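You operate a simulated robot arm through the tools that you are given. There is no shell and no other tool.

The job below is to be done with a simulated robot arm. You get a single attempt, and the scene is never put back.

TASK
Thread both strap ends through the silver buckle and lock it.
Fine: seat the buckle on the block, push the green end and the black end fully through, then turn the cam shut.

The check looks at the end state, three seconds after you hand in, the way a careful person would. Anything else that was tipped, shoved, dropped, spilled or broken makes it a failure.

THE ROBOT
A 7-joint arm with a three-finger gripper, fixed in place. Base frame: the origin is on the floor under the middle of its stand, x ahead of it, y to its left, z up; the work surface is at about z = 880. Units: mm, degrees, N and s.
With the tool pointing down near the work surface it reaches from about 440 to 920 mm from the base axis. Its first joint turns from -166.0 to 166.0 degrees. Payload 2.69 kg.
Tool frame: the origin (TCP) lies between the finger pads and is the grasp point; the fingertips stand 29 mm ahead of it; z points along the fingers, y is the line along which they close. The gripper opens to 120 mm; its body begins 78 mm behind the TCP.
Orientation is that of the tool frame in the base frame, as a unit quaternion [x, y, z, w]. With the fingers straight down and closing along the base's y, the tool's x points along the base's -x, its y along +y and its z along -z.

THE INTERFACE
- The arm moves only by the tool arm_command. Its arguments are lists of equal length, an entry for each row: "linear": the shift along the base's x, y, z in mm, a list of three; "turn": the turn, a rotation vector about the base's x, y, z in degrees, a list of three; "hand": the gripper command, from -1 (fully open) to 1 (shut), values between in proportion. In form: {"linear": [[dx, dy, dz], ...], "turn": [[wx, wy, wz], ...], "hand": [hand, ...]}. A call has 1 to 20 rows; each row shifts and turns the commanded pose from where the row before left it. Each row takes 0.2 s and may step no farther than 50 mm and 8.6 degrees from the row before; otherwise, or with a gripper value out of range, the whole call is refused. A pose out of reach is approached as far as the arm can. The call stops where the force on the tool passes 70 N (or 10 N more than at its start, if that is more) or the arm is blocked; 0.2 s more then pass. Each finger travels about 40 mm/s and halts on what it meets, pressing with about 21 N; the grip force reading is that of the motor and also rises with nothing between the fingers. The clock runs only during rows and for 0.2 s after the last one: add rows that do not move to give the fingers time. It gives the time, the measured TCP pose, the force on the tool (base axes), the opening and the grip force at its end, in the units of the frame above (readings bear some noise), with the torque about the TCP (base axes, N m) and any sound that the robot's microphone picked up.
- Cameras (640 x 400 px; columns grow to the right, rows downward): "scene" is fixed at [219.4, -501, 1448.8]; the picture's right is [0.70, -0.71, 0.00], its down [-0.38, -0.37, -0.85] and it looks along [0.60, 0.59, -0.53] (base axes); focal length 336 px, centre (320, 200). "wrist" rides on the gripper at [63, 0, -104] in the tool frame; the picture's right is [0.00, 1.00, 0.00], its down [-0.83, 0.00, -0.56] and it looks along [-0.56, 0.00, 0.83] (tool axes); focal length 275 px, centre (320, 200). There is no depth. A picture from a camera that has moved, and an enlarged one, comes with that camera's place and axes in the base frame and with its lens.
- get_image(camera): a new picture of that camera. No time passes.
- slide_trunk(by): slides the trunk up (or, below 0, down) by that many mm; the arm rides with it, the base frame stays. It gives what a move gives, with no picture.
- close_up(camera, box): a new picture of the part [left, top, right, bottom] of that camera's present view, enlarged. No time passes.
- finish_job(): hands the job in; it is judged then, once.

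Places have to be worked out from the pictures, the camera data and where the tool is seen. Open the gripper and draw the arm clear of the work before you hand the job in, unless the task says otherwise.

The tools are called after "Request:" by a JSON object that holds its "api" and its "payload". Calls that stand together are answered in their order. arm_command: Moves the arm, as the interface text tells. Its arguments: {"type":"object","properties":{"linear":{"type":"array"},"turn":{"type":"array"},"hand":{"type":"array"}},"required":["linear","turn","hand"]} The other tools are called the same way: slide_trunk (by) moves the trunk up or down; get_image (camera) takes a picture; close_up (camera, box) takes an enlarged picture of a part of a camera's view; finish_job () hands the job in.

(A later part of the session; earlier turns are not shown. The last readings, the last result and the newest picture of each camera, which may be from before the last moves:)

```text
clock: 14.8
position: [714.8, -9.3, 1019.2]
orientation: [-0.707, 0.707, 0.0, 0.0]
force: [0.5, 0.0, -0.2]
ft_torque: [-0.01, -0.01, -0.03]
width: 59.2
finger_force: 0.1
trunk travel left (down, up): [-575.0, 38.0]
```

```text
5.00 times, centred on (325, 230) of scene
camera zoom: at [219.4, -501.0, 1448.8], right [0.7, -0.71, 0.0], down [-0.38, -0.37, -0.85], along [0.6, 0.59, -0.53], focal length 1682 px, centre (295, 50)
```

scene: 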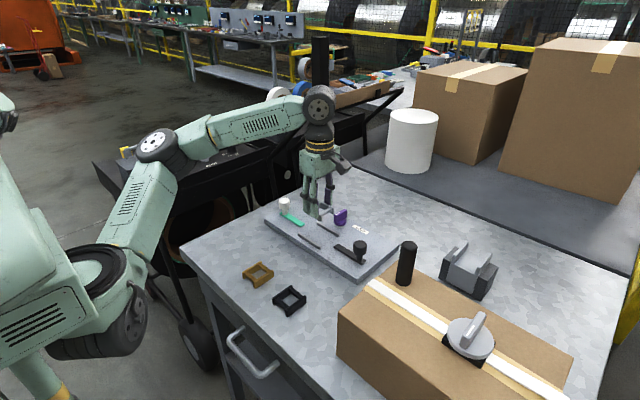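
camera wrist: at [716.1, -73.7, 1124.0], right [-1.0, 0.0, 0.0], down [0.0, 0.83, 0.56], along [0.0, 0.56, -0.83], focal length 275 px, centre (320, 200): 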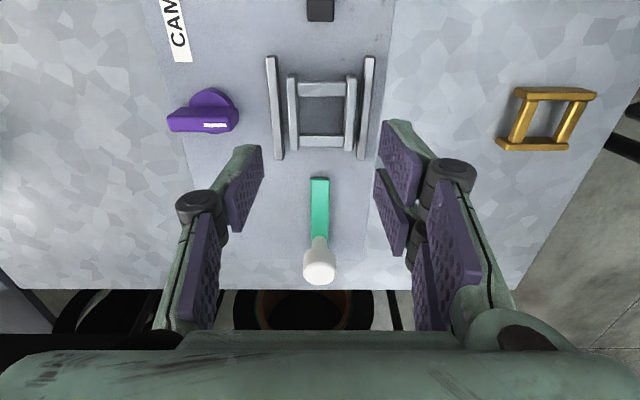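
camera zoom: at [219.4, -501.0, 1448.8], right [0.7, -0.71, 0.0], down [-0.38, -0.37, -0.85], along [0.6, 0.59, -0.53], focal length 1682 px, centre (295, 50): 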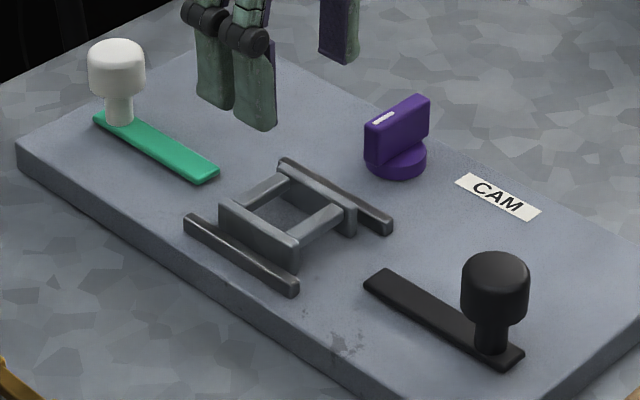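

The buckle stands between the rails, lined up with both straps. I'll zoom in to check its y centring and the clearance under the crossbars.

Request:
{"api": "close_up", "payload": {"camera": "wrist", "box": [255, 45, 385, 170]}}

Request:
{"api": "close_up", "payload": {"camera": "scene", "box": [300, 218, 345, 252]}}

Request:
{"api": "close_up", "payload": {"camera": "wrist", "box": [285, 165, 365, 295]}}

```text
3.20 times, centred on (320, 108) of wrist
camera zoom: at [716.1, -73.7, 1124.0], right [-1.0, 0.0, 0.0], down [0.0, 0.83, 0.56], along [0.0, 0.56, -0.83], focal length 881 px, centre (320, 496)
```

zoom: 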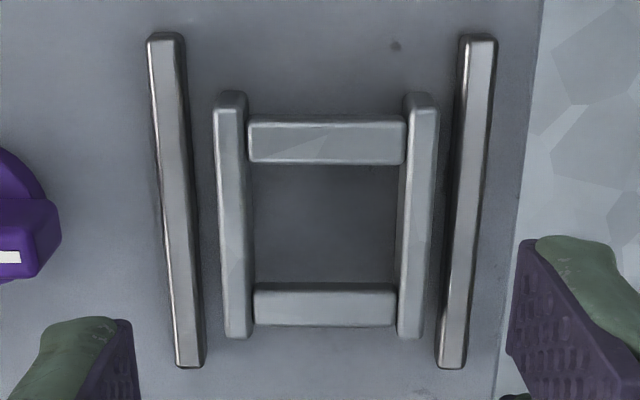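

```text
11.76 times, centred on (322, 235) of scene
camera zoom: at [219.4, -501.0, 1448.8], right [0.7, -0.71, 0.0], down [-0.38, -0.37, -0.85], along [0.6, 0.59, -0.53], focal length 3957 px, centre (291, -212)
```

zoom: 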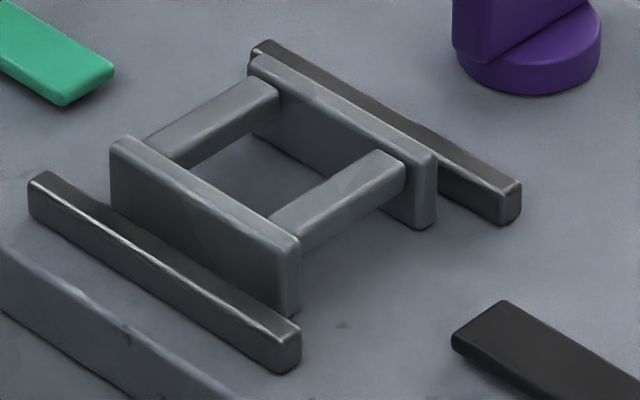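

```text
3.08 times, centred on (325, 230) of wrist
camera zoom: at [716.1, -73.7, 1124.0], right [-1.0, 0.0, 0.0], down [0.0, 0.83, 0.56], along [0.0, 0.56, -0.83], focal length 847 px, centre (305, 108)
```

zoom: 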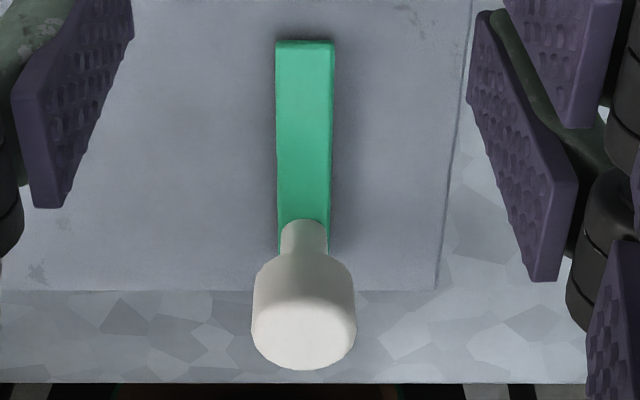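

The buckle is centred to about 1 mm in both directions, and the strap (18 mm) fits easily in its 36 mm gap. I'll turn the gripper back to close along y and move above the white knob of the green strap, near (716, 124).

Request:
{"api": "arm_command", "payload": {"linear": [[0, 12.2, 0], [0, 12.2, 0], [0, 12.2, 0], [0, 12.2, 0], [0, 12.2, 0], [0, 12.2, 0], [0, 12.2, 0], [0, 12.2, 0], [0, 12.2, 0], [0, 12.2, 0], [0, 12, 0], [0, 0, 0]], "turn": [[0, 0, -8.1818], [0, 0, -8.1818], [0, 0, -8.1818], [0, 0, -8.1818], [0, 0, -8.1818], [0, 0, -8.1818], [0, 0, -8.1818], [0, 0, -8.1818], [0, 0, -8.1818], [0, 0, -8.1818], [0, 0, -8.1818], [0, 0, 0]], "hand": [-0.17, -0.17, -0.17, -0.17, -0.17, -0.17, -0.17, -0.17, -0.17, -0.17, -0.17, -0.17]}}

Request:
{"api": "get_image", "payload": {"camera": "wrist"}}

Request:
{"api": "close_up", "payload": {"camera": "scene", "box": [250, 150, 390, 270]}}

```text
clock: 17.4
position: [714.2, 125.2, 1019.6]
orientation: [0.001, 1.0, 0.001, 0.0]
force: [0.4, -0.1, 0.0]
ft_torque: [0.05, -0.01, 0.02]
width: 70.5
finger_force: 0.0
trunk travel left (down, up): [-575.0, 38.0]
```

```text
taken
camera wrist: at [652.1, 124.1, 1123.8], right [0.0, 1.0, 0.0], down [0.83, 0.0, 0.56], along [0.56, 0.0, -0.83], focal length 275 px, centre (320, 200)
```

wrist: 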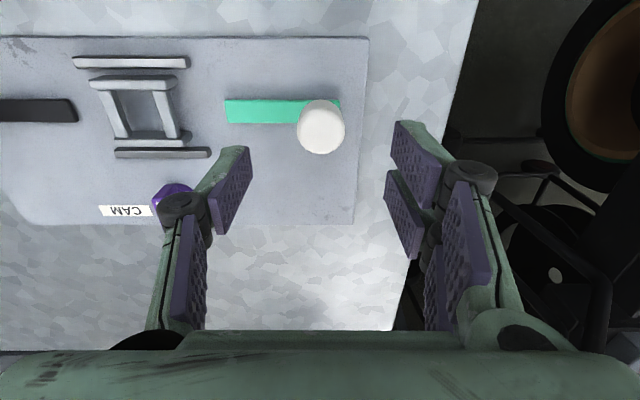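

```text
3.33 times, centred on (320, 210) of scene
camera zoom: at [219.4, -501.0, 1448.8], right [0.7, -0.71, 0.0], down [-0.38, -0.37, -0.85], along [0.6, 0.59, -0.53], focal length 1121 px, centre (320, 167)
```

zoom: 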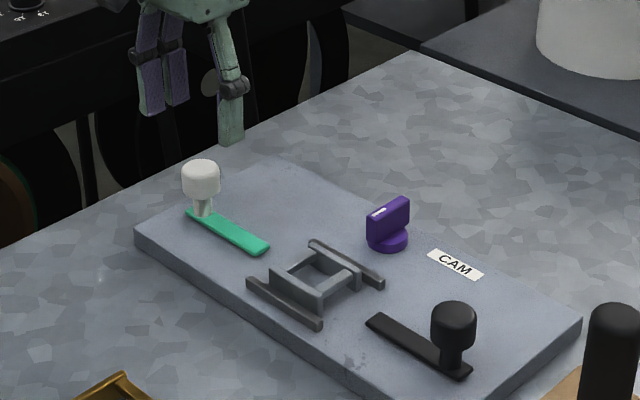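

The white knob is almost directly below the gripper. I'll zoom in to check its exact position.

Request:
{"api": "close_up", "payload": {"camera": "wrist", "box": [215, 85, 365, 165]}}

Request:
{"api": "close_up", "payload": {"camera": "scene", "box": [270, 190, 315, 235]}}

```text
4.27 times, centred on (290, 125) of wrist
camera zoom: at [652.1, 124.1, 1123.8], right [0.0, 1.0, 0.0], down [0.83, 0.0, 0.56], along [0.56, 0.0, -0.83], focal length 1174 px, centre (448, 520)
```

zoom: 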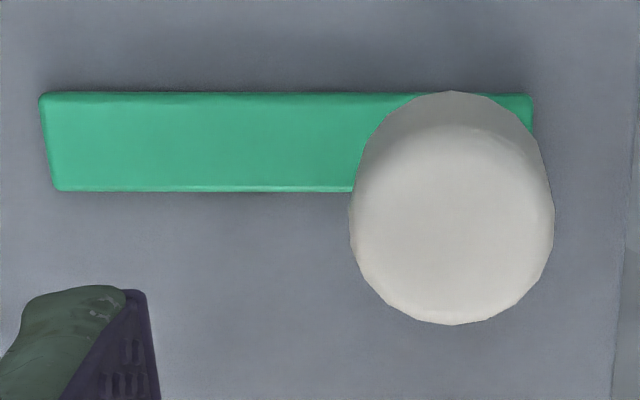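

```text
8.89 times, centred on (292, 212) of scene
camera zoom: at [219.4, -501.0, 1448.8], right [0.7, -0.71, 0.0], down [-0.38, -0.37, -0.85], along [0.6, 0.59, -0.53], focal length 2990 px, centre (564, 89)
```

zoom: 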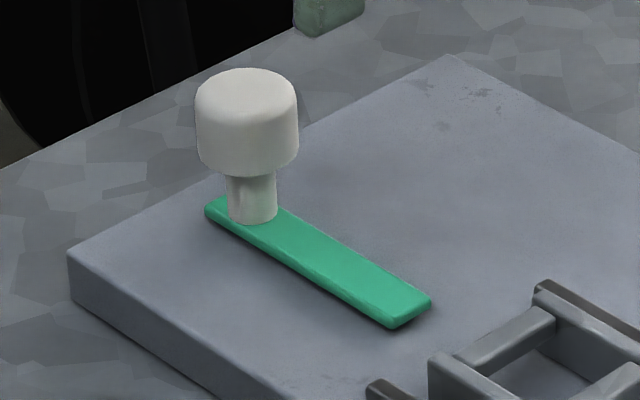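

The knob head spans about z 928-952 at (716, 124.6). I'll lower to TCP z of about 949 and close on the head.

Request:
{"api": "arm_command", "payload": {"linear": [[1, 0, -25], [0, 0, -25], [0, 0, -21], [0, 0, 0], [0, 0, 0], [0, 0, 0], [0, 0, 0], [0, 0, 0], [0, 0, 0]], "turn": [[0, 0, 0], [0, 0, 0], [0, 0, 0], [0, 0, 0], [0, 0, 0], [0, 0, 0], [0, 0, 0], [0, 0, 0], [0, 0, 0]], "hand": [-0.17, -0.17, -0.17, -0.17, 0.1, 0.3, 0.6, 0.6, 0.6]}}

Request:
{"api": "get_image", "payload": {"camera": "wrist"}}

Request:
{"api": "close_up", "payload": {"camera": "scene", "box": [250, 150, 390, 270]}}

```text
clock: 19.4
position: [717.2, 123.8, 949.2]
orientation: [0.0, 1.0, 0.0, 0.0]
force: [0.2, 2.1, -0.3]
ft_torque: [0.06, 0.02, -0.19]
width: 30.4
finger_force: 37.3
trunk travel left (down, up): [-575.0, 38.0]
```

```text
taken
camera wrist: at [653.6, 123.6, 1053.3], right [0.0, 1.0, 0.0], down [0.83, 0.0, 0.56], along [0.56, 0.0, -0.83], focal length 275 px, centre (320, 200)
```

wrist: 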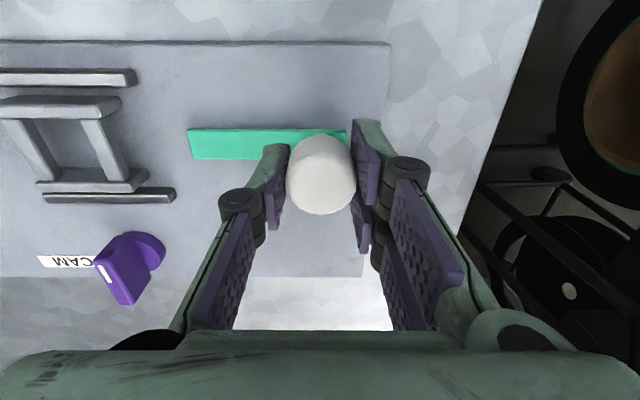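

```text
3.33 times, centred on (320, 210) of scene
camera zoom: at [219.4, -501.0, 1448.8], right [0.7, -0.71, 0.0], down [-0.38, -0.37, -0.85], along [0.6, 0.59, -0.53], focal length 1121 px, centre (320, 167)
```

zoom: 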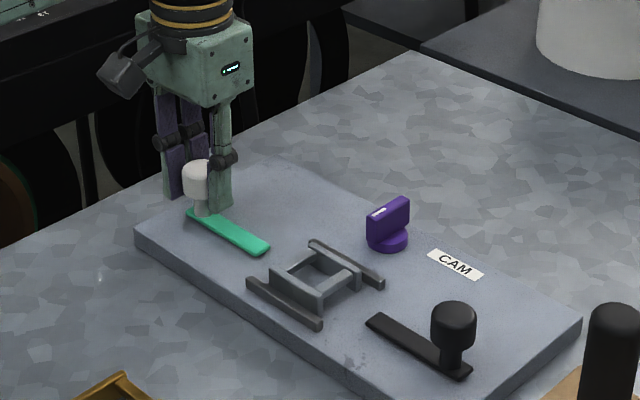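

The knob is gripped at 30 mm. I'll slide it toward the buckle (-y), first about 25 mm so the tip stops short of it, then check the alignment.

Request:
{"api": "arm_command", "payload": {"linear": [[0, -3, 0], [0, -5, 0], [0, -5, 0], [0, -6, 0], [0, -6, 0], [0, 0, 0]], "turn": [[0, 0, 0], [0, 0, 0], [0, 0, 0], [0, 0, 0], [0, 0, 0], [0, 0, 0]], "hand": [0.6, 0.6, 0.6, 0.6, 0.6, 0.6]}}

Request:
{"api": "get_image", "payload": {"camera": "wrist"}}

Request:
{"api": "close_up", "payload": {"camera": "scene", "box": [270, 190, 360, 260]}}

```text
clock: 20.8
position: [716.8, 97.7, 948.8]
orientation: [-0.001, 1.0, 0.0, 0.002]
force: [6.3, 2.0, 9.5]
ft_torque: [-0.08, 0.27, 0.03]
width: 30.5
finger_force: 44.8
trunk travel left (down, up): [-575.0, 38.0]
```

```text
taken
camera wrist: at [653.2, 97.9, 1053.2], right [0.0, 1.0, 0.0], down [0.83, 0.0, 0.56], along [0.56, 0.0, -0.83], focal length 275 px, centre (320, 200)
```

wrist: 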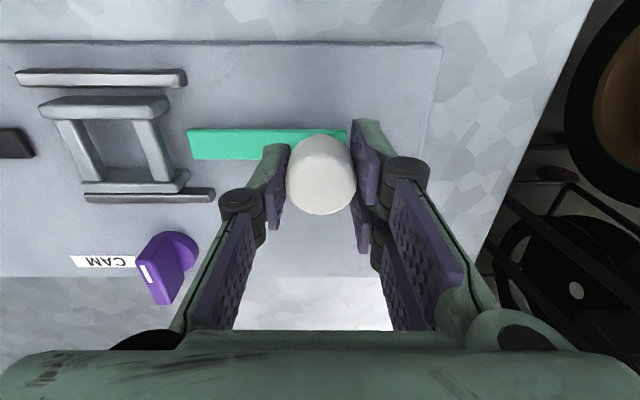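

```text
5.71 times, centred on (315, 225) of scene
camera zoom: at [219.4, -501.0, 1448.8], right [0.7, -0.71, 0.0], down [-0.38, -0.37, -0.85], along [0.6, 0.59, -0.53], focal length 1922 px, centre (349, 57)
```

zoom: 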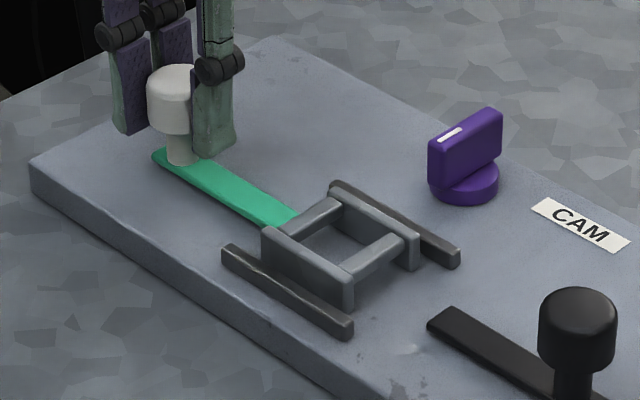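

The strap slides straight and its tip is at the buckle mouth, between the plates. I'll continue another 20 mm in small steps while watching the forces.

Request:
{"api": "arm_command", "payload": {"linear": [[0, -4, 0], [0, -4, 0], [0, -4, 0], [0, -4, 0], [0, -4, 0], [0, 0, 0]], "turn": [[0, 0, 0], [0, 0, 0], [0, 0, 0], [0, 0, 0], [0, 0, 0], [0, 0, 0]], "hand": [0.6, 0.6, 0.6, 0.6, 0.6, 0.6]}}

Request:
{"api": "close_up", "payload": {"camera": "wrist", "box": [20, 60, 380, 260]}}

Request:
{"api": "close_up", "payload": {"camera": "scene", "box": [280, 195, 360, 255]}}

```text
clock: 22.2
position: [717.4, 78.3, 949.5]
orientation: [0.001, 1.0, 0.0, 0.001]
force: [12.7, -0.6, 14.5]
ft_torque: [0.03, -0.65, 0.07]
width: 30.2
finger_force: 45.2
trunk travel left (down, up): [-575.0, 38.0]
```

```text
1.78 times, centred on (200, 160) of wrist
camera zoom: at [653.2, 78.3, 1053.1], right [0.0, 1.0, 0.0], down [0.83, 0.0, 0.56], along [0.56, 0.0, -0.83], focal length 489 px, centre (533, 271)
```

zoom: 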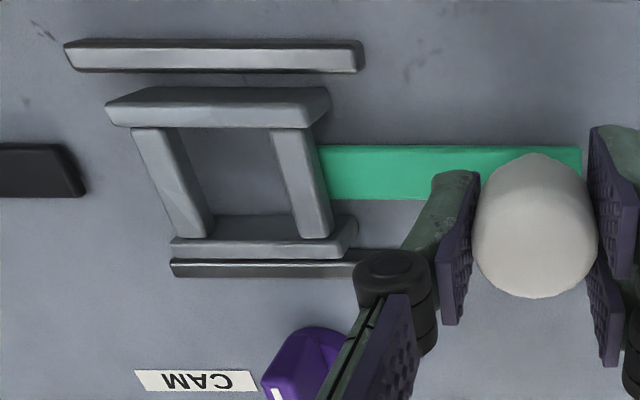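

```text
6.67 times, centred on (320, 225) of scene
camera zoom: at [219.4, -501.0, 1448.8], right [0.7, -0.71, 0.0], down [-0.38, -0.37, -0.85], along [0.6, 0.59, -0.53], focal length 2242 px, centre (320, 33)
```

zoom: 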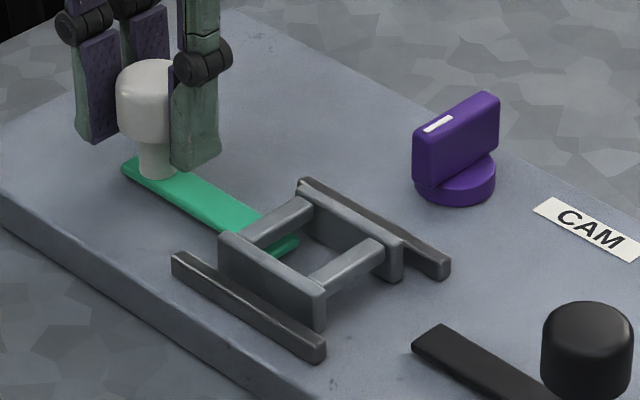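

The tip has just passed under the first crossbar. Side forces of about 13 N are building from slight misalignment, so I'll ease +x and +z by about 1 mm and see whether they drop before continuing.

Request:
{"api": "arm_command", "payload": {"linear": [[0.5, 0, 0.5], [0.5, 0, 0.5], [0, 0, 0]], "turn": [[0, 0, 0], [0, 0, 0], [0, 0, 0]], "hand": [0.6, 0.6, 0.6]}}

```text
clock: 23.0
position: [717.2, 79.9, 949.6]
orientation: [0.001, 1.0, 0.001, -0.001]
force: [-1.5, -1.6, 2.2]
ft_torque: [0.1, -0.66, -0.03]
width: 30.1
finger_force: 44.9
trunk travel left (down, up): [-575.0, 38.0]
```

The forces dropped to near zero. I'll push the green end on another 14 mm, to about the middle of the buckle window.

Request:
{"api": "arm_command", "payload": {"linear": [[0, -3, 0], [0, -3, 0], [0.1, -3, 0.1], [0.1, -3, 0.1], [0, -2, 0], [0, 0, 0]], "turn": [[0, 0, 0], [0, 0, 0], [0, 0, 0], [0, 0, 0], [0, 0, 0], [0, 0, 0]], "hand": [0.6, 0.6, 0.6, 0.6, 0.6, 0.6]}}

Request:
{"api": "get_image", "payload": {"camera": "wrist"}}

Request:
{"api": "close_up", "payload": {"camera": "scene", "box": [280, 195, 360, 255]}}

```text
clock: 24.4
position: [716.5, 73.6, 949.2]
orientation: [-0.005, 1.0, 0.004, -0.002]
force: [-7.6, 53.9, -7.3]
ft_torque: [0.79, 0.31, 0.01]
width: 30.3
finger_force: 44.8
trunk travel left (down, up): [-575.0, 38.0]
```

```text
taken
camera wrist: at [654.0, 72.0, 1053.4], right [-0.02, 1.0, 0.01], down [0.83, 0.01, 0.55], along [0.55, 0.02, -0.83], focal length 275 px, centre (320, 200)
```

wrist: 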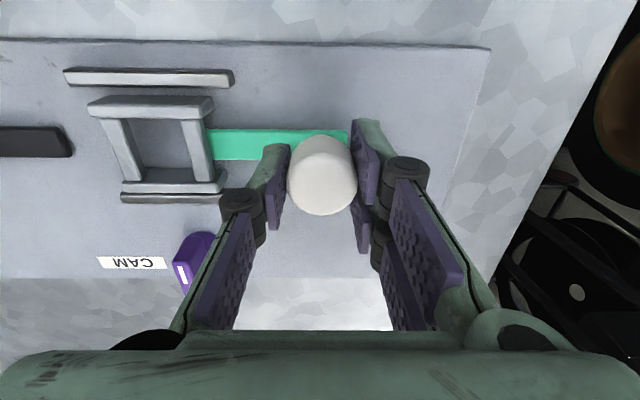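

```text
6.67 times, centred on (320, 225) of scene
camera zoom: at [219.4, -501.0, 1448.8], right [0.7, -0.71, 0.0], down [-0.38, -0.37, -0.85], along [0.6, 0.59, -0.53], focal length 2242 px, centre (320, 33)
```

zoom: 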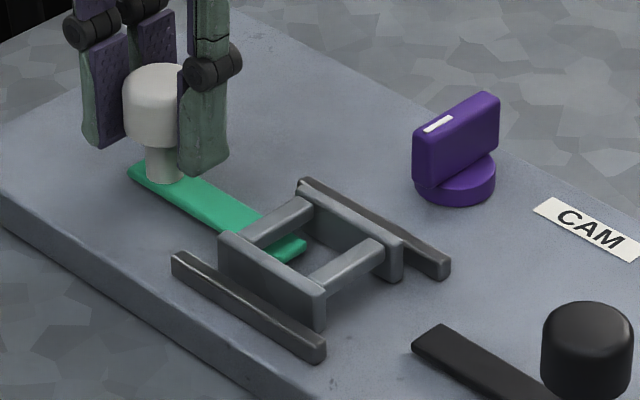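

A firm stop at 54 N in y came after about 51 mm of travel, with the buckle unmoved and the tip well inside the window, so the green strap looks fully home. I'll back the command off in small steps until the push is light, then zoom in.

Request:
{"api": "arm_command", "payload": {"linear": [[0, 1, 0], [0, 1, 0], [0, 0, 0]], "turn": [[0, 0, 0], [0, 0, 0], [0, 0, 0]], "hand": [0.6, 0.6, 0.6]}}

Request:
{"api": "close_up", "payload": {"camera": "scene", "box": [300, 215, 345, 250]}}

Request:
{"api": "close_up", "payload": {"camera": "wrist", "box": [60, 60, 290, 220]}}

```text
clock: 25.2
position: [715.6, 73.9, 949.1]
orientation: [-0.003, 1.0, 0.004, -0.001]
force: [-8.1, 47.5, -10.4]
ft_torque: [0.77, 0.0, 0.01]
width: 30.1
finger_force: 45.3
trunk travel left (down, up): [-575.0, 38.0]
```

```text
11.43 times, centred on (322, 232) of scene
camera zoom: at [219.4, -501.0, 1448.8], right [0.7, -0.71, 0.0], down [-0.38, -0.37, -0.85], along [0.6, 0.59, -0.53], focal length 3844 px, centre (291, -171)
```

zoom: 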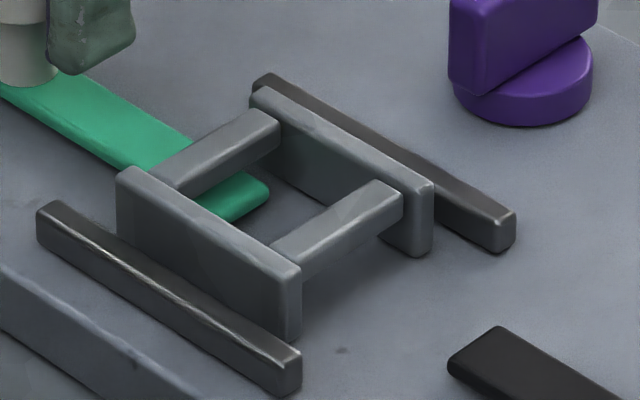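

```text
2.50 times, centred on (175, 140) of wrist
camera zoom: at [653.8, 72.5, 1053.4], right [-0.01, 1.0, 0.01], down [0.83, 0.0, 0.55], along [0.55, 0.01, -0.83], focal length 688 px, centre (682, 350)
```

zoom: 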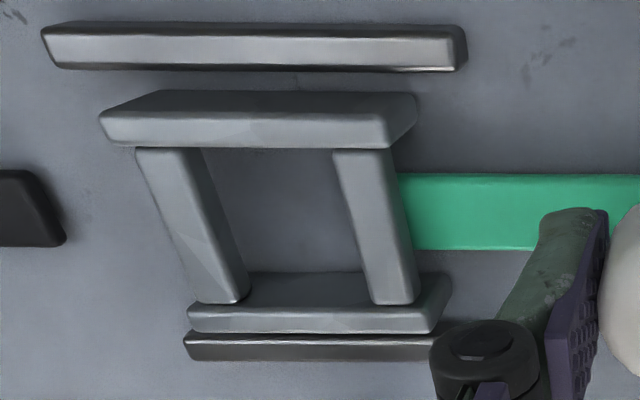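

The tip is under and past the first crossbar, and the buckle hasn't moved. To be sure this is the true end of travel and not just friction, I'll press a little harder, staying under 70 N, and see whether the knob moves further.

Request:
{"api": "arm_command", "payload": {"linear": [[0.5, -1.5, 0.5], [0.3, -1.5, 0.3], [0, -1, 0], [0, 0, 0]], "turn": [[0, 0, 0], [0, 0, 0], [0, 0, 0], [0, 0, 0]], "hand": [0.6, 0.6, 0.6, 0.6]}}

Request:
{"api": "close_up", "payload": {"camera": "scene", "box": [300, 215, 345, 250]}}

```text
clock: 26.2
position: [716.3, 73.9, 949.4]
orientation: [-0.005, 1.0, 0.005, -0.004]
force: [-12.7, 61.1, -11.5]
ft_torque: [0.73, 0.27, -0.04]
width: 30.2
finger_force: 45.7
trunk travel left (down, up): [-575.0, 38.0]
```

```text
11.43 times, centred on (322, 232) of scene
camera zoom: at [219.4, -501.0, 1448.8], right [0.7, -0.71, 0.0], down [-0.38, -0.37, -0.85], along [0.6, 0.59, -0.53], focal length 3844 px, centre (291, -171)
```

zoom: 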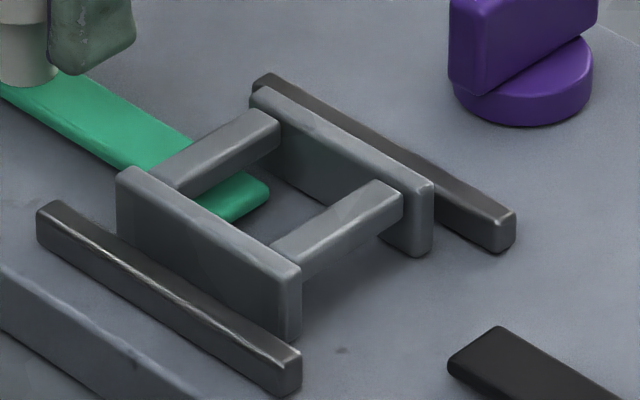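

There's no further movement at 61 N, so this is the hard end of travel for the green strap. I'll relax the push before releasing the knob.

Request:
{"api": "arm_command", "payload": {"linear": [[-0.4, 2, -0.4], [-0.4, 2, -0.4], [0, 2, 0], [0, 1.5, 0], [0, 0, 0]], "turn": [[0, 0, 0], [0, 0, 0], [0, 0, 0], [0, 0, 0], [0, 0, 0]], "hand": [0.6, 0.6, 0.6, 0.6, 0.6]}}

```text
clock: 27.4
position: [716.0, 73.2, 949.9]
orientation: [-0.001, 1.0, 0.002, -0.002]
force: [-15.9, 32.2, -13.7]
ft_torque: [0.91, -0.7, -0.03]
width: 30.2
finger_force: 44.7
trunk travel left (down, up): [-575.0, 38.0]
```

Some residual load remains (y 32 N, x -16 N, z -14 N). I'll relax it further in those directions.

Request:
{"api": "arm_command", "payload": {"linear": [[-0.5, 1.5, -0.4], [-0.5, 1.5, -0.4], [0, 1, 0], [0, 0, 0]], "turn": [[0, 0, 0], [0, 0, 0], [0, 0, 0], [0, 0, 0]], "hand": [0.6, 0.6, 0.6, 0.6]}}

```text
clock: 28.4
position: [716.1, 76.2, 949.2]
orientation: [0.001, 1.0, -0.001, 0.0]
force: [-8.6, 10.6, -2.3]
ft_torque: [-0.04, 1.34, 0.0]
width: 30.2
finger_force: 45.5
trunk travel left (down, up): [-575.0, 38.0]
```

Loads are now light. I'll open the gripper, rise a little, and check where the green strap rests.

Request:
{"api": "arm_command", "payload": {"linear": [[0, 0, 0], [0, 0, 0], [0, 0, 0], [0, 0, 0], [0, 0, 0]], "turn": [[0, 0, 0], [0, 0, 0], [0, 0, 0], [0, 0, 0], [0, 0, 0]], "hand": [0.4, 0.2, 0.15, 0.1, 0.1]}}

Request:
{"api": "get_image", "payload": {"camera": "wrist"}}

Request:
{"api": "close_up", "payload": {"camera": "scene", "box": [300, 215, 345, 250]}}

```text
clock: 29.6
position: [717.0, 75.3, 949.2]
orientation: [0.001, 1.0, -0.001, 0.0]
force: [-0.4, 0.2, -0.2]
ft_torque: [0.04, 0.02, 0.02]
width: 53.7
finger_force: 0.1
trunk travel left (down, up): [-575.0, 38.0]
```

```text
taken
camera wrist: at [653.6, 74.3, 1053.0], right [0.0, 1.0, 0.0], down [0.83, 0.0, 0.56], along [0.56, 0.0, -0.83], focal length 275 px, centre (320, 200)
```

wrist: 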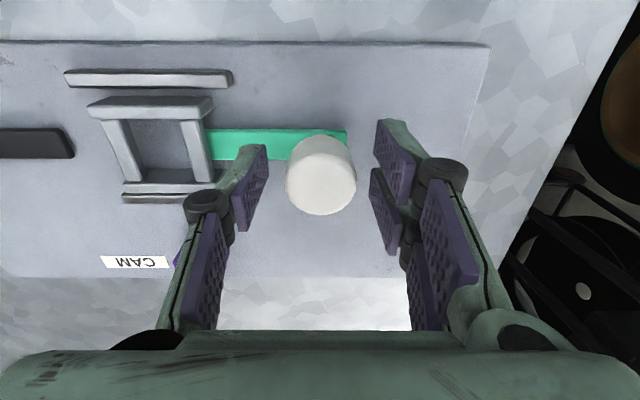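

```text
11.43 times, centred on (322, 232) of scene
camera zoom: at [219.4, -501.0, 1448.8], right [0.7, -0.71, 0.0], down [-0.38, -0.37, -0.85], along [0.6, 0.59, -0.53], focal length 3844 px, centre (291, -171)
```

zoom: 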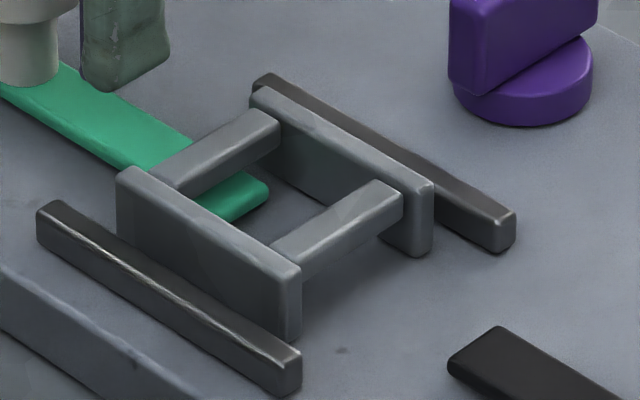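

The green tip sits just where it did at the end stop. To be sure it didn't creep back on release, I'll narrow the fingers to 40 mm and nudge the knob lightly from the outside.

Request:
{"api": "arm_command", "payload": {"linear": [[0, 0, 0], [0, 0, 0], [0, -1.5, 0], [0, -1.5, 0], [0, -1.5, 0], [0, -1.5, 0], [0, -1, 0], [0, 0, 0]], "turn": [[0, 0, 0], [0, 0, 0], [0, 0, 0], [0, 0, 0], [0, 0, 0], [0, 0, 0], [0, 0, 0], [0, 0, 0]], "hand": [0.3, 0.3, 0.3, 0.3, 0.3, 0.3, 0.3, 0.3]}}

Request:
{"api": "close_up", "payload": {"camera": "scene", "box": [300, 215, 345, 250]}}

Request:
{"api": "get_image", "payload": {"camera": "wrist"}}

```text
clock: 31.4
position: [715.8, 66.7, 948.1]
orientation: [0.0, 1.0, 0.0, 0.001]
force: [-0.1, 3.3, 1.2]
ft_torque: [0.1, 0.0, -0.02]
width: 44.0
finger_force: 1.6
trunk travel left (down, up): [-575.0, 38.0]
```

```text
11.43 times, centred on (322, 232) of scene
camera zoom: at [219.4, -501.0, 1448.8], right [0.7, -0.71, 0.0], down [-0.38, -0.37, -0.85], along [0.6, 0.59, -0.53], focal length 3844 px, centre (291, -171)
```

zoom: 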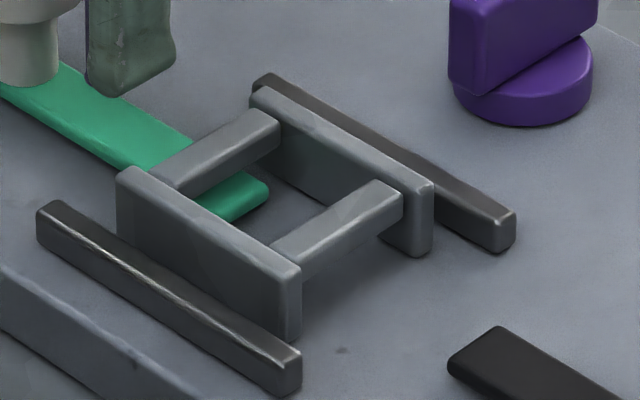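

```text
taken
camera wrist: at [653.6, 67.5, 1053.0], right [-0.01, 1.0, 0.0], down [0.83, 0.0, 0.56], along [0.56, 0.0, -0.83], focal length 275 px, centre (320, 200)
```

wrist: 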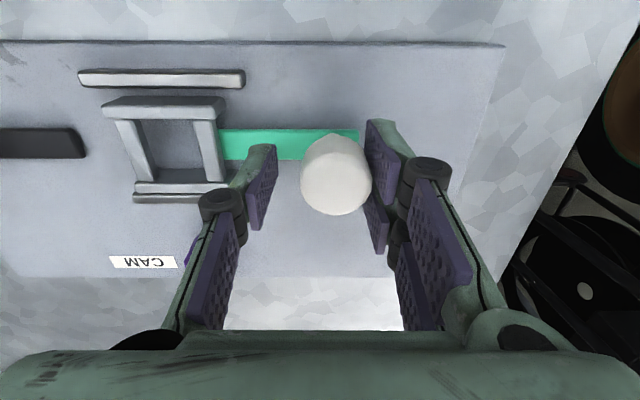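

The outer fingers are just touching the knob (3 N). I'll push another 3 mm to seat it against its stop.

Request:
{"api": "arm_command", "payload": {"linear": [[0, -1, 0], [0, -1, 0], [0, -1, 0], [0, -1, 0], [0, 0, 0]], "turn": [[0, 0, 0], [0, 0, 0], [0, 0, 0], [0, 0, 0], [0, 0, 0]], "hand": [0.3, 0.3, 0.3, 0.3, 0.3]}}

Request:
{"api": "close_up", "payload": {"camera": "scene", "box": [300, 215, 345, 250]}}

```text
clock: 32.6
position: [715.5, 64.7, 948.3]
orientation: [0.0, 1.0, 0.0, 0.0]
force: [-4.7, 13.5, -4.9]
ft_torque: [0.16, 0.04, 0.08]
width: 50.0
finger_force: 5.4
trunk travel left (down, up): [-575.0, 38.0]
```

```text
11.43 times, centred on (322, 232) of scene
camera zoom: at [219.4, -501.0, 1448.8], right [0.7, -0.71, 0.0], down [-0.38, -0.37, -0.85], along [0.6, 0.59, -0.53], focal length 3844 px, centre (291, -171)
```

zoom: 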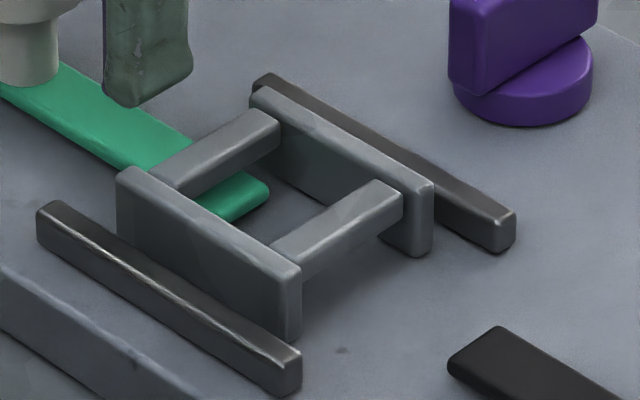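

The knob is firmly at its end stop; the tip didn't move under the nudge. I'll back off, open, rise, and travel to above the black strap's knob near (716, -148).

Request:
{"api": "arm_command", "payload": {"linear": [[0, 4, 0], [0, 5, 0], [0, 0, 0], [0, 0, 20], [0, 0, 25], [0, 0, 26], [0, -40, 0], [0, -45, 0], [0, -45, 0], [0, -45, 0], [0, -46, 0], [0, 0, 0]], "turn": [[0, 0, 0], [0, 0, 0], [0, 0, 0], [0, 0, 0], [0, 0, 0], [0, 0, 0], [0, 0, 0], [0, 0, 0], [0, 0, 0], [0, 0, 0], [0, 0, 0], [0, 0, 0]], "hand": [0.1, -0.1, -0.17, -0.17, -0.17, -0.17, -0.17, -0.17, -0.17, -0.17, -0.17, -0.17]}}

Request:
{"api": "get_image", "payload": {"camera": "wrist"}}

Request:
{"api": "close_up", "payload": {"camera": "scene", "box": [260, 170, 400, 280]}}

```text
clock: 35.2
position: [716.7, -148.3, 1019.7]
orientation: [-0.002, 1.0, -0.001, -0.001]
force: [-0.6, 0.3, 0.3]
ft_torque: [-0.01, -0.02, 0.02]
width: 70.1
finger_force: 0.0
trunk travel left (down, up): [-575.0, 38.0]
```

```text
taken
camera wrist: at [653.6, -149.0, 1123.3], right [-0.01, 1.0, 0.0], down [0.83, 0.0, 0.56], along [0.56, 0.0, -0.83], focal length 275 px, centre (320, 200)
```

wrist: 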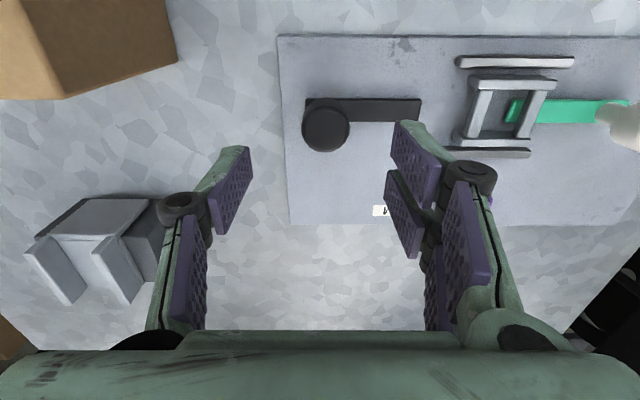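

```text
3.64 times, centred on (330, 225) of scene
camera zoom: at [219.4, -501.0, 1448.8], right [0.7, -0.71, 0.0], down [-0.38, -0.37, -0.85], along [0.6, 0.59, -0.53], focal length 1223 px, centre (284, 109)
```

zoom: 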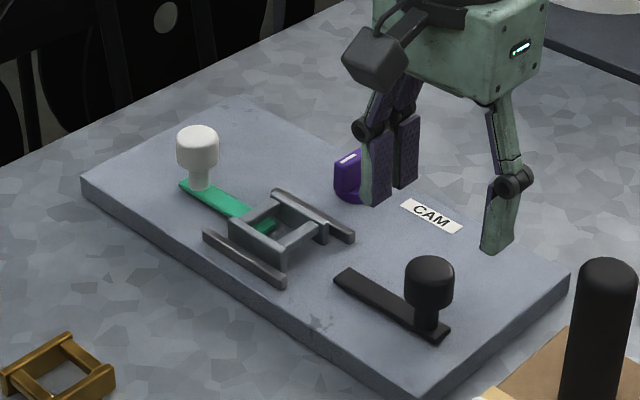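

From here the green tip shows inside the buckle window. I'll zoom in on the black knob and on the buckle.

Request:
{"api": "close_up", "payload": {"camera": "wrist", "box": [275, 80, 435, 170]}}

Request:
{"api": "close_up", "payload": {"camera": "wrist", "box": [440, 40, 600, 170]}}

```text
4.00 times, centred on (355, 125) of wrist
camera zoom: at [653.6, -149.0, 1123.3], right [-0.01, 1.0, 0.0], down [0.83, 0.0, 0.56], along [0.56, 0.0, -0.83], focal length 1101 px, centre (180, 500)
```

zoom: 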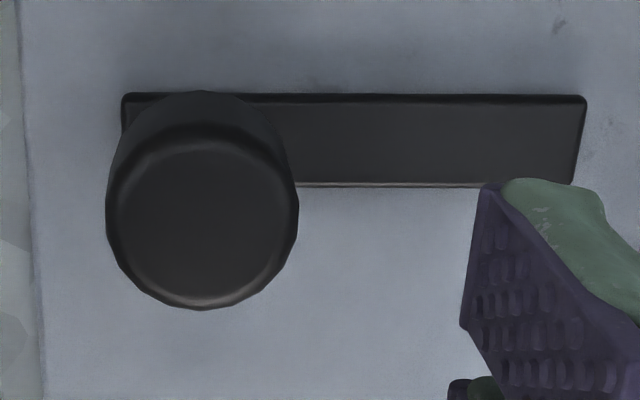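

```text
3.08 times, centred on (520, 105) of wrist
camera zoom: at [653.6, -149.0, 1123.3], right [-0.01, 1.0, 0.0], down [0.83, 0.0, 0.56], along [0.56, 0.0, -0.83], focal length 847 px, centre (-295, 492)
```

zoom: 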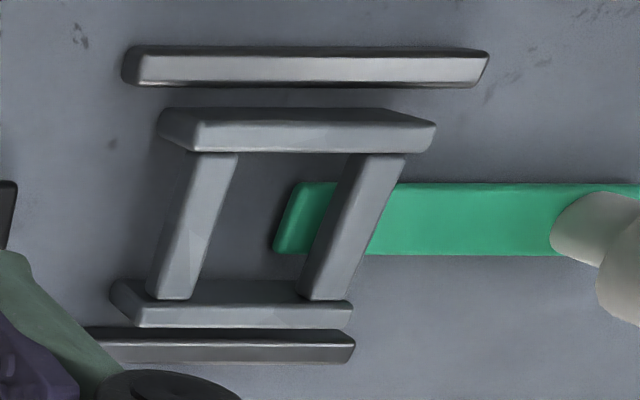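

The green tip sits just past the inner edge of the first crossbar, at a hard stop. The black knob is at about (716, -145.5), so I'll shift +2 in y, descend and grip it the same way.

Request:
{"api": "arm_command", "payload": {"linear": [[0, 2, -25], [0, 0, -25], [0, 0, -21], [0, 0, 0], [0, 0, 0], [0, 0, 0], [0, 0, 0], [0, 0, 0], [0, 0, 0]], "turn": [[0, 0, 0], [0, 0, 0], [0, 0, 0], [0, 0, 0], [0, 0, 0], [0, 0, 0], [0, 0, 0], [0, 0, 0], [0, 0, 0]], "hand": [-0.17, -0.17, -0.17, -0.17, 0.1, 0.3, 0.6, 0.6, 0.6]}}

Request:
{"api": "get_image", "payload": {"camera": "wrist"}}

Request:
{"api": "close_up", "payload": {"camera": "scene", "box": [280, 180, 440, 290]}}

```text
clock: 37.2
position: [717.0, -146.2, 948.0]
orientation: [0.001, 1.0, 0.001, 0.0]
force: [-0.8, 5.0, -1.1]
ft_torque: [0.1, 0.02, -0.23]
width: 30.3
finger_force: 36.4
trunk travel left (down, up): [-575.0, 38.0]
```

```text
taken
camera wrist: at [653.4, -145.9, 1051.9], right [-0.01, 1.0, 0.0], down [0.83, 0.0, 0.56], along [0.56, 0.0, -0.83], focal length 275 px, centre (320, 200)
```

wrist: 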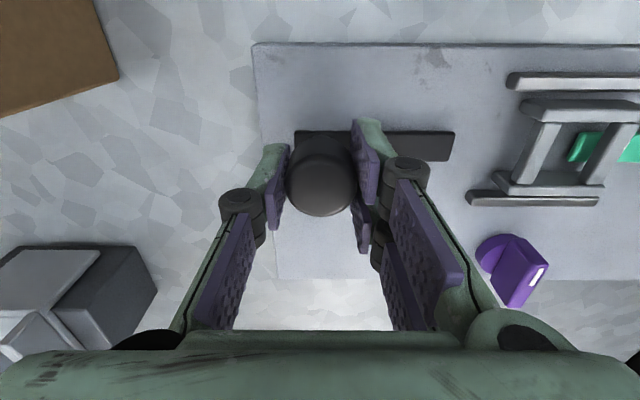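

```text
3.64 times, centred on (360, 235) of scene
camera zoom: at [219.4, -501.0, 1448.8], right [0.7, -0.71, 0.0], down [-0.38, -0.37, -0.85], along [0.6, 0.59, -0.53], focal length 1223 px, centre (174, 73)
```

zoom: 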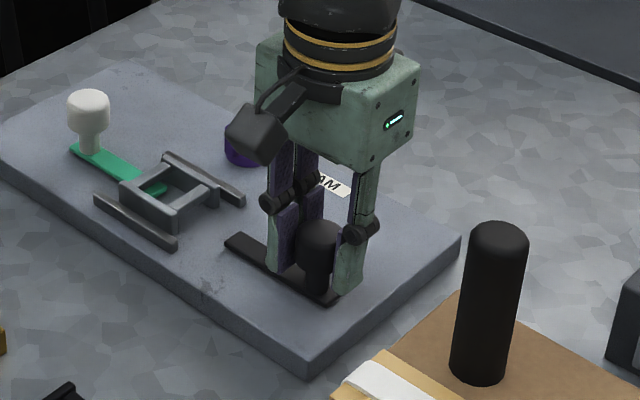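

The black knob is gripped. I'll slide it toward the buckle (+y), 25 mm first, with a check.

Request:
{"api": "arm_command", "payload": {"linear": [[0, 3, 0], [0, 5, 0], [0, 5, 0], [0, 6, 0], [0, 6, 0], [0, 0, 0]], "turn": [[0, 0, 0], [0, 0, 0], [0, 0, 0], [0, 0, 0], [0, 0, 0], [0, 0, 0]], "hand": [0.6, 0.6, 0.6, 0.6, 0.6, 0.6]}}

Request:
{"api": "get_image", "payload": {"camera": "wrist"}}

Request:
{"api": "close_up", "payload": {"camera": "scene", "box": [290, 195, 380, 260]}}

```text
clock: 38.6
position: [716.5, -121.8, 948.3]
orientation: [-0.001, 1.0, 0.001, 0.0]
force: [-6.1, -1.3, -10.0]
ft_torque: [0.05, -0.12, 0.11]
width: 30.0
finger_force: 44.3
trunk travel left (down, up): [-575.0, 38.0]
```

```text
taken
camera wrist: at [653.4, -121.4, 1052.0], right [0.0, 1.0, 0.0], down [0.83, 0.0, 0.56], along [0.56, 0.0, -0.83], focal length 275 px, centre (320, 200)
```

wrist: 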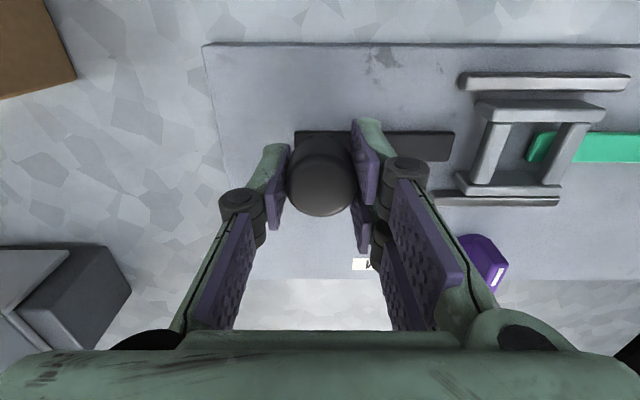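

```text
6.15 times, centred on (335, 228) of scene
camera zoom: at [219.4, -501.0, 1448.8], right [0.7, -0.71, 0.0], down [-0.38, -0.37, -0.85], along [0.6, 0.59, -0.53], focal length 2070 px, centre (228, 31)
```

zoom: 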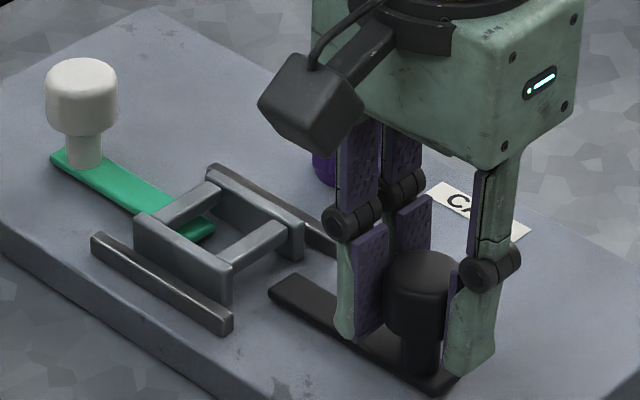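

The strap follows well. I'll move another 18 mm, correcting slightly in -x and -z to relieve the small side loads.

Request:
{"api": "arm_command", "payload": {"linear": [[-0.4, 3, -0.4], [-0.3, 4, -0.4], [0, 4, -0.2], [0, 4, 0], [-0.1, 3, 0], [0, 0, 0]], "turn": [[0, 0, 0], [0, 0, 0], [0, 0, 0], [0, 0, 0], [0, 0, 0], [0, 0, 0]], "hand": [0.6, 0.6, 0.6, 0.6, 0.6, 0.6]}}

Request:
{"api": "get_image", "payload": {"camera": "wrist"}}

Request:
{"api": "close_up", "payload": {"camera": "scene", "box": [290, 195, 380, 260]}}

```text
clock: 40.0
position: [717.0, -102.6, 948.6]
orientation: [-0.001, 1.0, 0.0, 0.002]
force: [6.8, 0.0, 3.1]
ft_torque: [-0.05, 0.01, 0.05]
width: 29.9
finger_force: 44.7
trunk travel left (down, up): [-575.0, 38.0]
```

```text
taken
camera wrist: at [653.0, -103.3, 1051.8], right [-0.01, 1.0, 0.0], down [0.83, 0.0, 0.56], along [0.56, 0.0, -0.83], focal length 275 px, centre (320, 200)
```

wrist: 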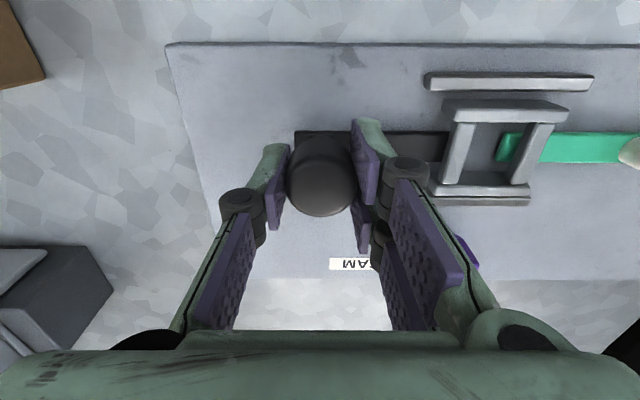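

```text
6.15 times, centred on (335, 228) of scene
camera zoom: at [219.4, -501.0, 1448.8], right [0.7, -0.71, 0.0], down [-0.38, -0.37, -0.85], along [0.6, 0.59, -0.53], focal length 2070 px, centre (228, 31)
```

zoom: 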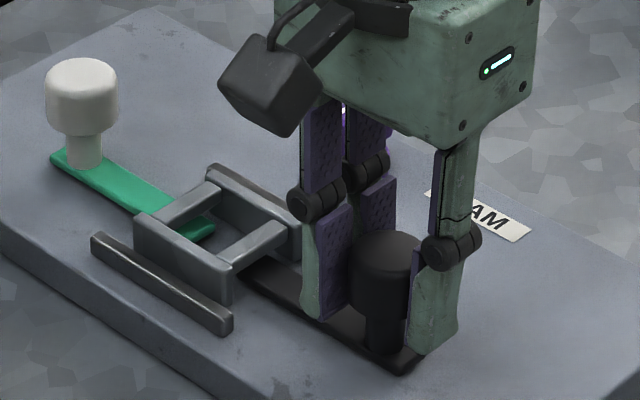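

The black tip is at the buckle mouth under the bar. I'll push on in 2 mm steps until it meets its stop.

Request:
{"api": "arm_command", "payload": {"linear": [[0.2, 2, 0.1], [0.2, 2, 0.1], [0, 2, 0], [0, 2, 0], [0, 1.5, 0], [0, 1.5, 0], [0, 0, 0]], "turn": [[0, 0, 0], [0, 0, 0], [0, 0, 0], [0, 0, 0], [0, 0, 0], [0, 0, 0], [0, 0, 0]], "hand": [0.6, 0.6, 0.6, 0.6, 0.6, 0.6, 0.6]}}

Request:
{"api": "get_image", "payload": {"camera": "wrist"}}

Request:
{"api": "close_up", "payload": {"camera": "scene", "box": [290, 195, 380, 260]}}

```text
clock: 41.6
position: [715.3, -94.3, 947.8]
orientation: [0.002, 1.0, -0.001, 0.0]
force: [0.6, -18.0, -2.5]
ft_torque: [-0.57, -0.3, 0.09]
width: 29.8
finger_force: 44.9
trunk travel left (down, up): [-575.0, 38.0]
```

```text
taken
camera wrist: at [653.1, -95.2, 1052.0], right [0.0, 1.0, 0.0], down [0.83, 0.0, 0.56], along [0.56, 0.0, -0.83], focal length 275 px, centre (320, 200)
```

wrist: 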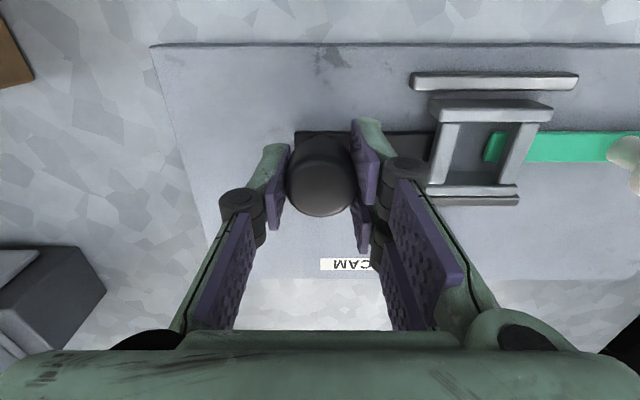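

```text
6.15 times, centred on (335, 228) of scene
camera zoom: at [219.4, -501.0, 1448.8], right [0.7, -0.71, 0.0], down [-0.38, -0.37, -0.85], along [0.6, 0.59, -0.53], focal length 2070 px, centre (228, 31)
```

zoom: 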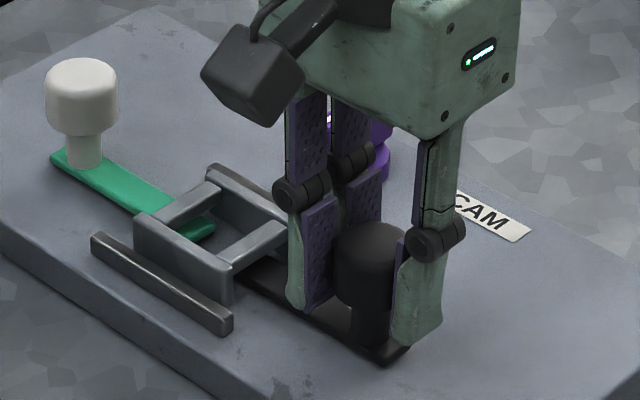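

Fy is -18 N after about 51 mm of travel, the same as the green strap's stop. I'll press 3 mm more to confirm it's firm.

Request:
{"api": "arm_command", "payload": {"linear": [[0, 1.5, 0], [0, 1.5, 0], [0, 1.5, 0], [0, 0, 0]], "turn": [[0, 0, 0], [0, 0, 0], [0, 0, 0], [0, 0, 0]], "hand": [0.6, 0.6, 0.6, 0.6]}}

Request:
{"api": "close_up", "payload": {"camera": "wrist", "box": [390, 60, 590, 220]}}

Request:
{"api": "close_up", "payload": {"camera": "scene", "box": [300, 215, 345, 250]}}

```text
clock: 42.6
position: [716.9, -94.6, 947.5]
orientation: [0.004, 1.0, -0.003, 0.002]
force: [-2.0, -44.1, -2.1]
ft_torque: [-0.87, 0.29, 0.12]
width: 30.3
finger_force: 44.9
trunk travel left (down, up): [-575.0, 38.0]
```

```text
2.50 times, centred on (490, 140) of wrist
camera zoom: at [652.8, -94.2, 1051.8], right [0.0, 1.0, -0.01], down [0.83, 0.0, 0.56], along [0.56, -0.01, -0.83], focal length 688 px, centre (-105, 350)
```

zoom: 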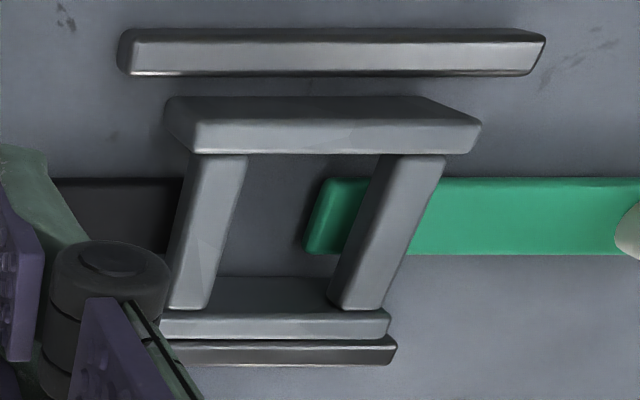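

```text
11.43 times, centred on (322, 232) of scene
camera zoom: at [219.4, -501.0, 1448.8], right [0.7, -0.71, 0.0], down [-0.38, -0.37, -0.85], along [0.6, 0.59, -0.53], focal length 3844 px, centre (291, -171)
```

zoom: 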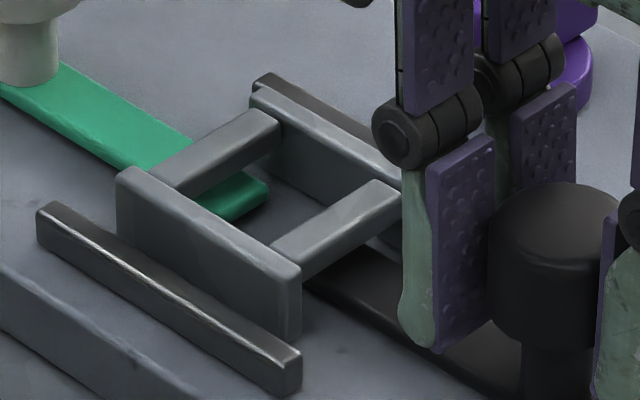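

The black strap is at its hard stop (44 N, no movement) and the buckle hasn't moved. I'll relax the push before releasing.

Request:
{"api": "arm_command", "payload": {"linear": [[0, -1.5, 0], [0, -1.5, 0], [0, -1.5, 0], [0, -1, 0], [0, 0, 0]], "turn": [[0, 0, 0], [0, 0, 0], [0, 0, 0], [0, 0, 0], [0, 0, 0]], "hand": [0.6, 0.6, 0.6, 0.6, 0.6]}}

```text
clock: 43.8
position: [715.8, -95.0, 948.2]
orientation: [0.0, 1.0, 0.0, 0.001]
force: [-6.7, -25.1, -2.2]
ft_torque: [-0.59, 0.15, 0.0]
width: 29.8
finger_force: 45.5
trunk travel left (down, up): [-575.0, 38.0]
```

25 N is left. I'll relax a bit further, then open.

Request:
{"api": "arm_command", "payload": {"linear": [[-0.2, -1, 0], [-0.2, -0.7, 0], [0, 0, 0], [0, 0, 0], [0, 0, 0], [0, 0, 0]], "turn": [[0, 0, 0], [0, 0, 0], [0, 0, 0], [0, 0, 0], [0, 0, 0], [0, 0, 0]], "hand": [0.6, 0.6, 0.4, 0.2, 0.1, 0.1]}}

Request:
{"api": "get_image", "payload": {"camera": "wrist"}}

Request:
{"api": "close_up", "payload": {"camera": "scene", "box": [290, 195, 380, 260]}}

```text
clock: 45.2
position: [715.6, -94.1, 948.0]
orientation: [0.0, 1.0, -0.001, 0.001]
force: [-0.5, -0.3, 0.0]
ft_torque: [0.03, -0.01, -0.02]
width: 54.1
finger_force: 0.1
trunk travel left (down, up): [-575.0, 38.0]
```

```text
taken
camera wrist: at [652.7, -95.3, 1052.2], right [-0.01, 1.0, 0.0], down [0.83, 0.0, 0.56], along [0.56, 0.0, -0.83], focal length 275 px, centre (320, 200)
```

wrist: 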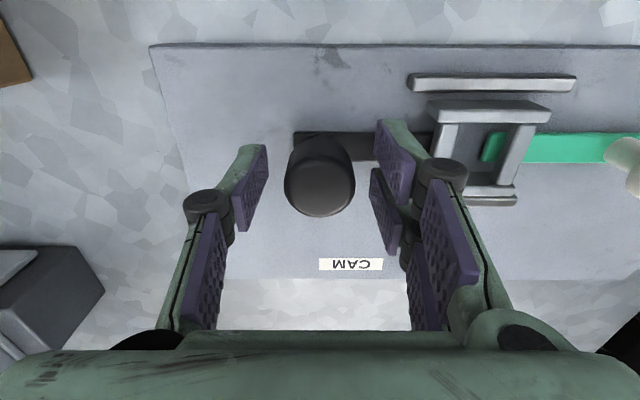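

```text
6.15 times, centred on (335, 228) of scene
camera zoom: at [219.4, -501.0, 1448.8], right [0.7, -0.71, 0.0], down [-0.38, -0.37, -0.85], along [0.6, 0.59, -0.53], focal length 2070 px, centre (228, 31)
```

zoom: 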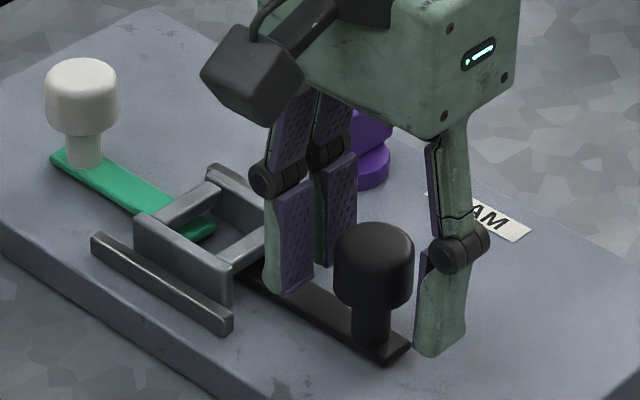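

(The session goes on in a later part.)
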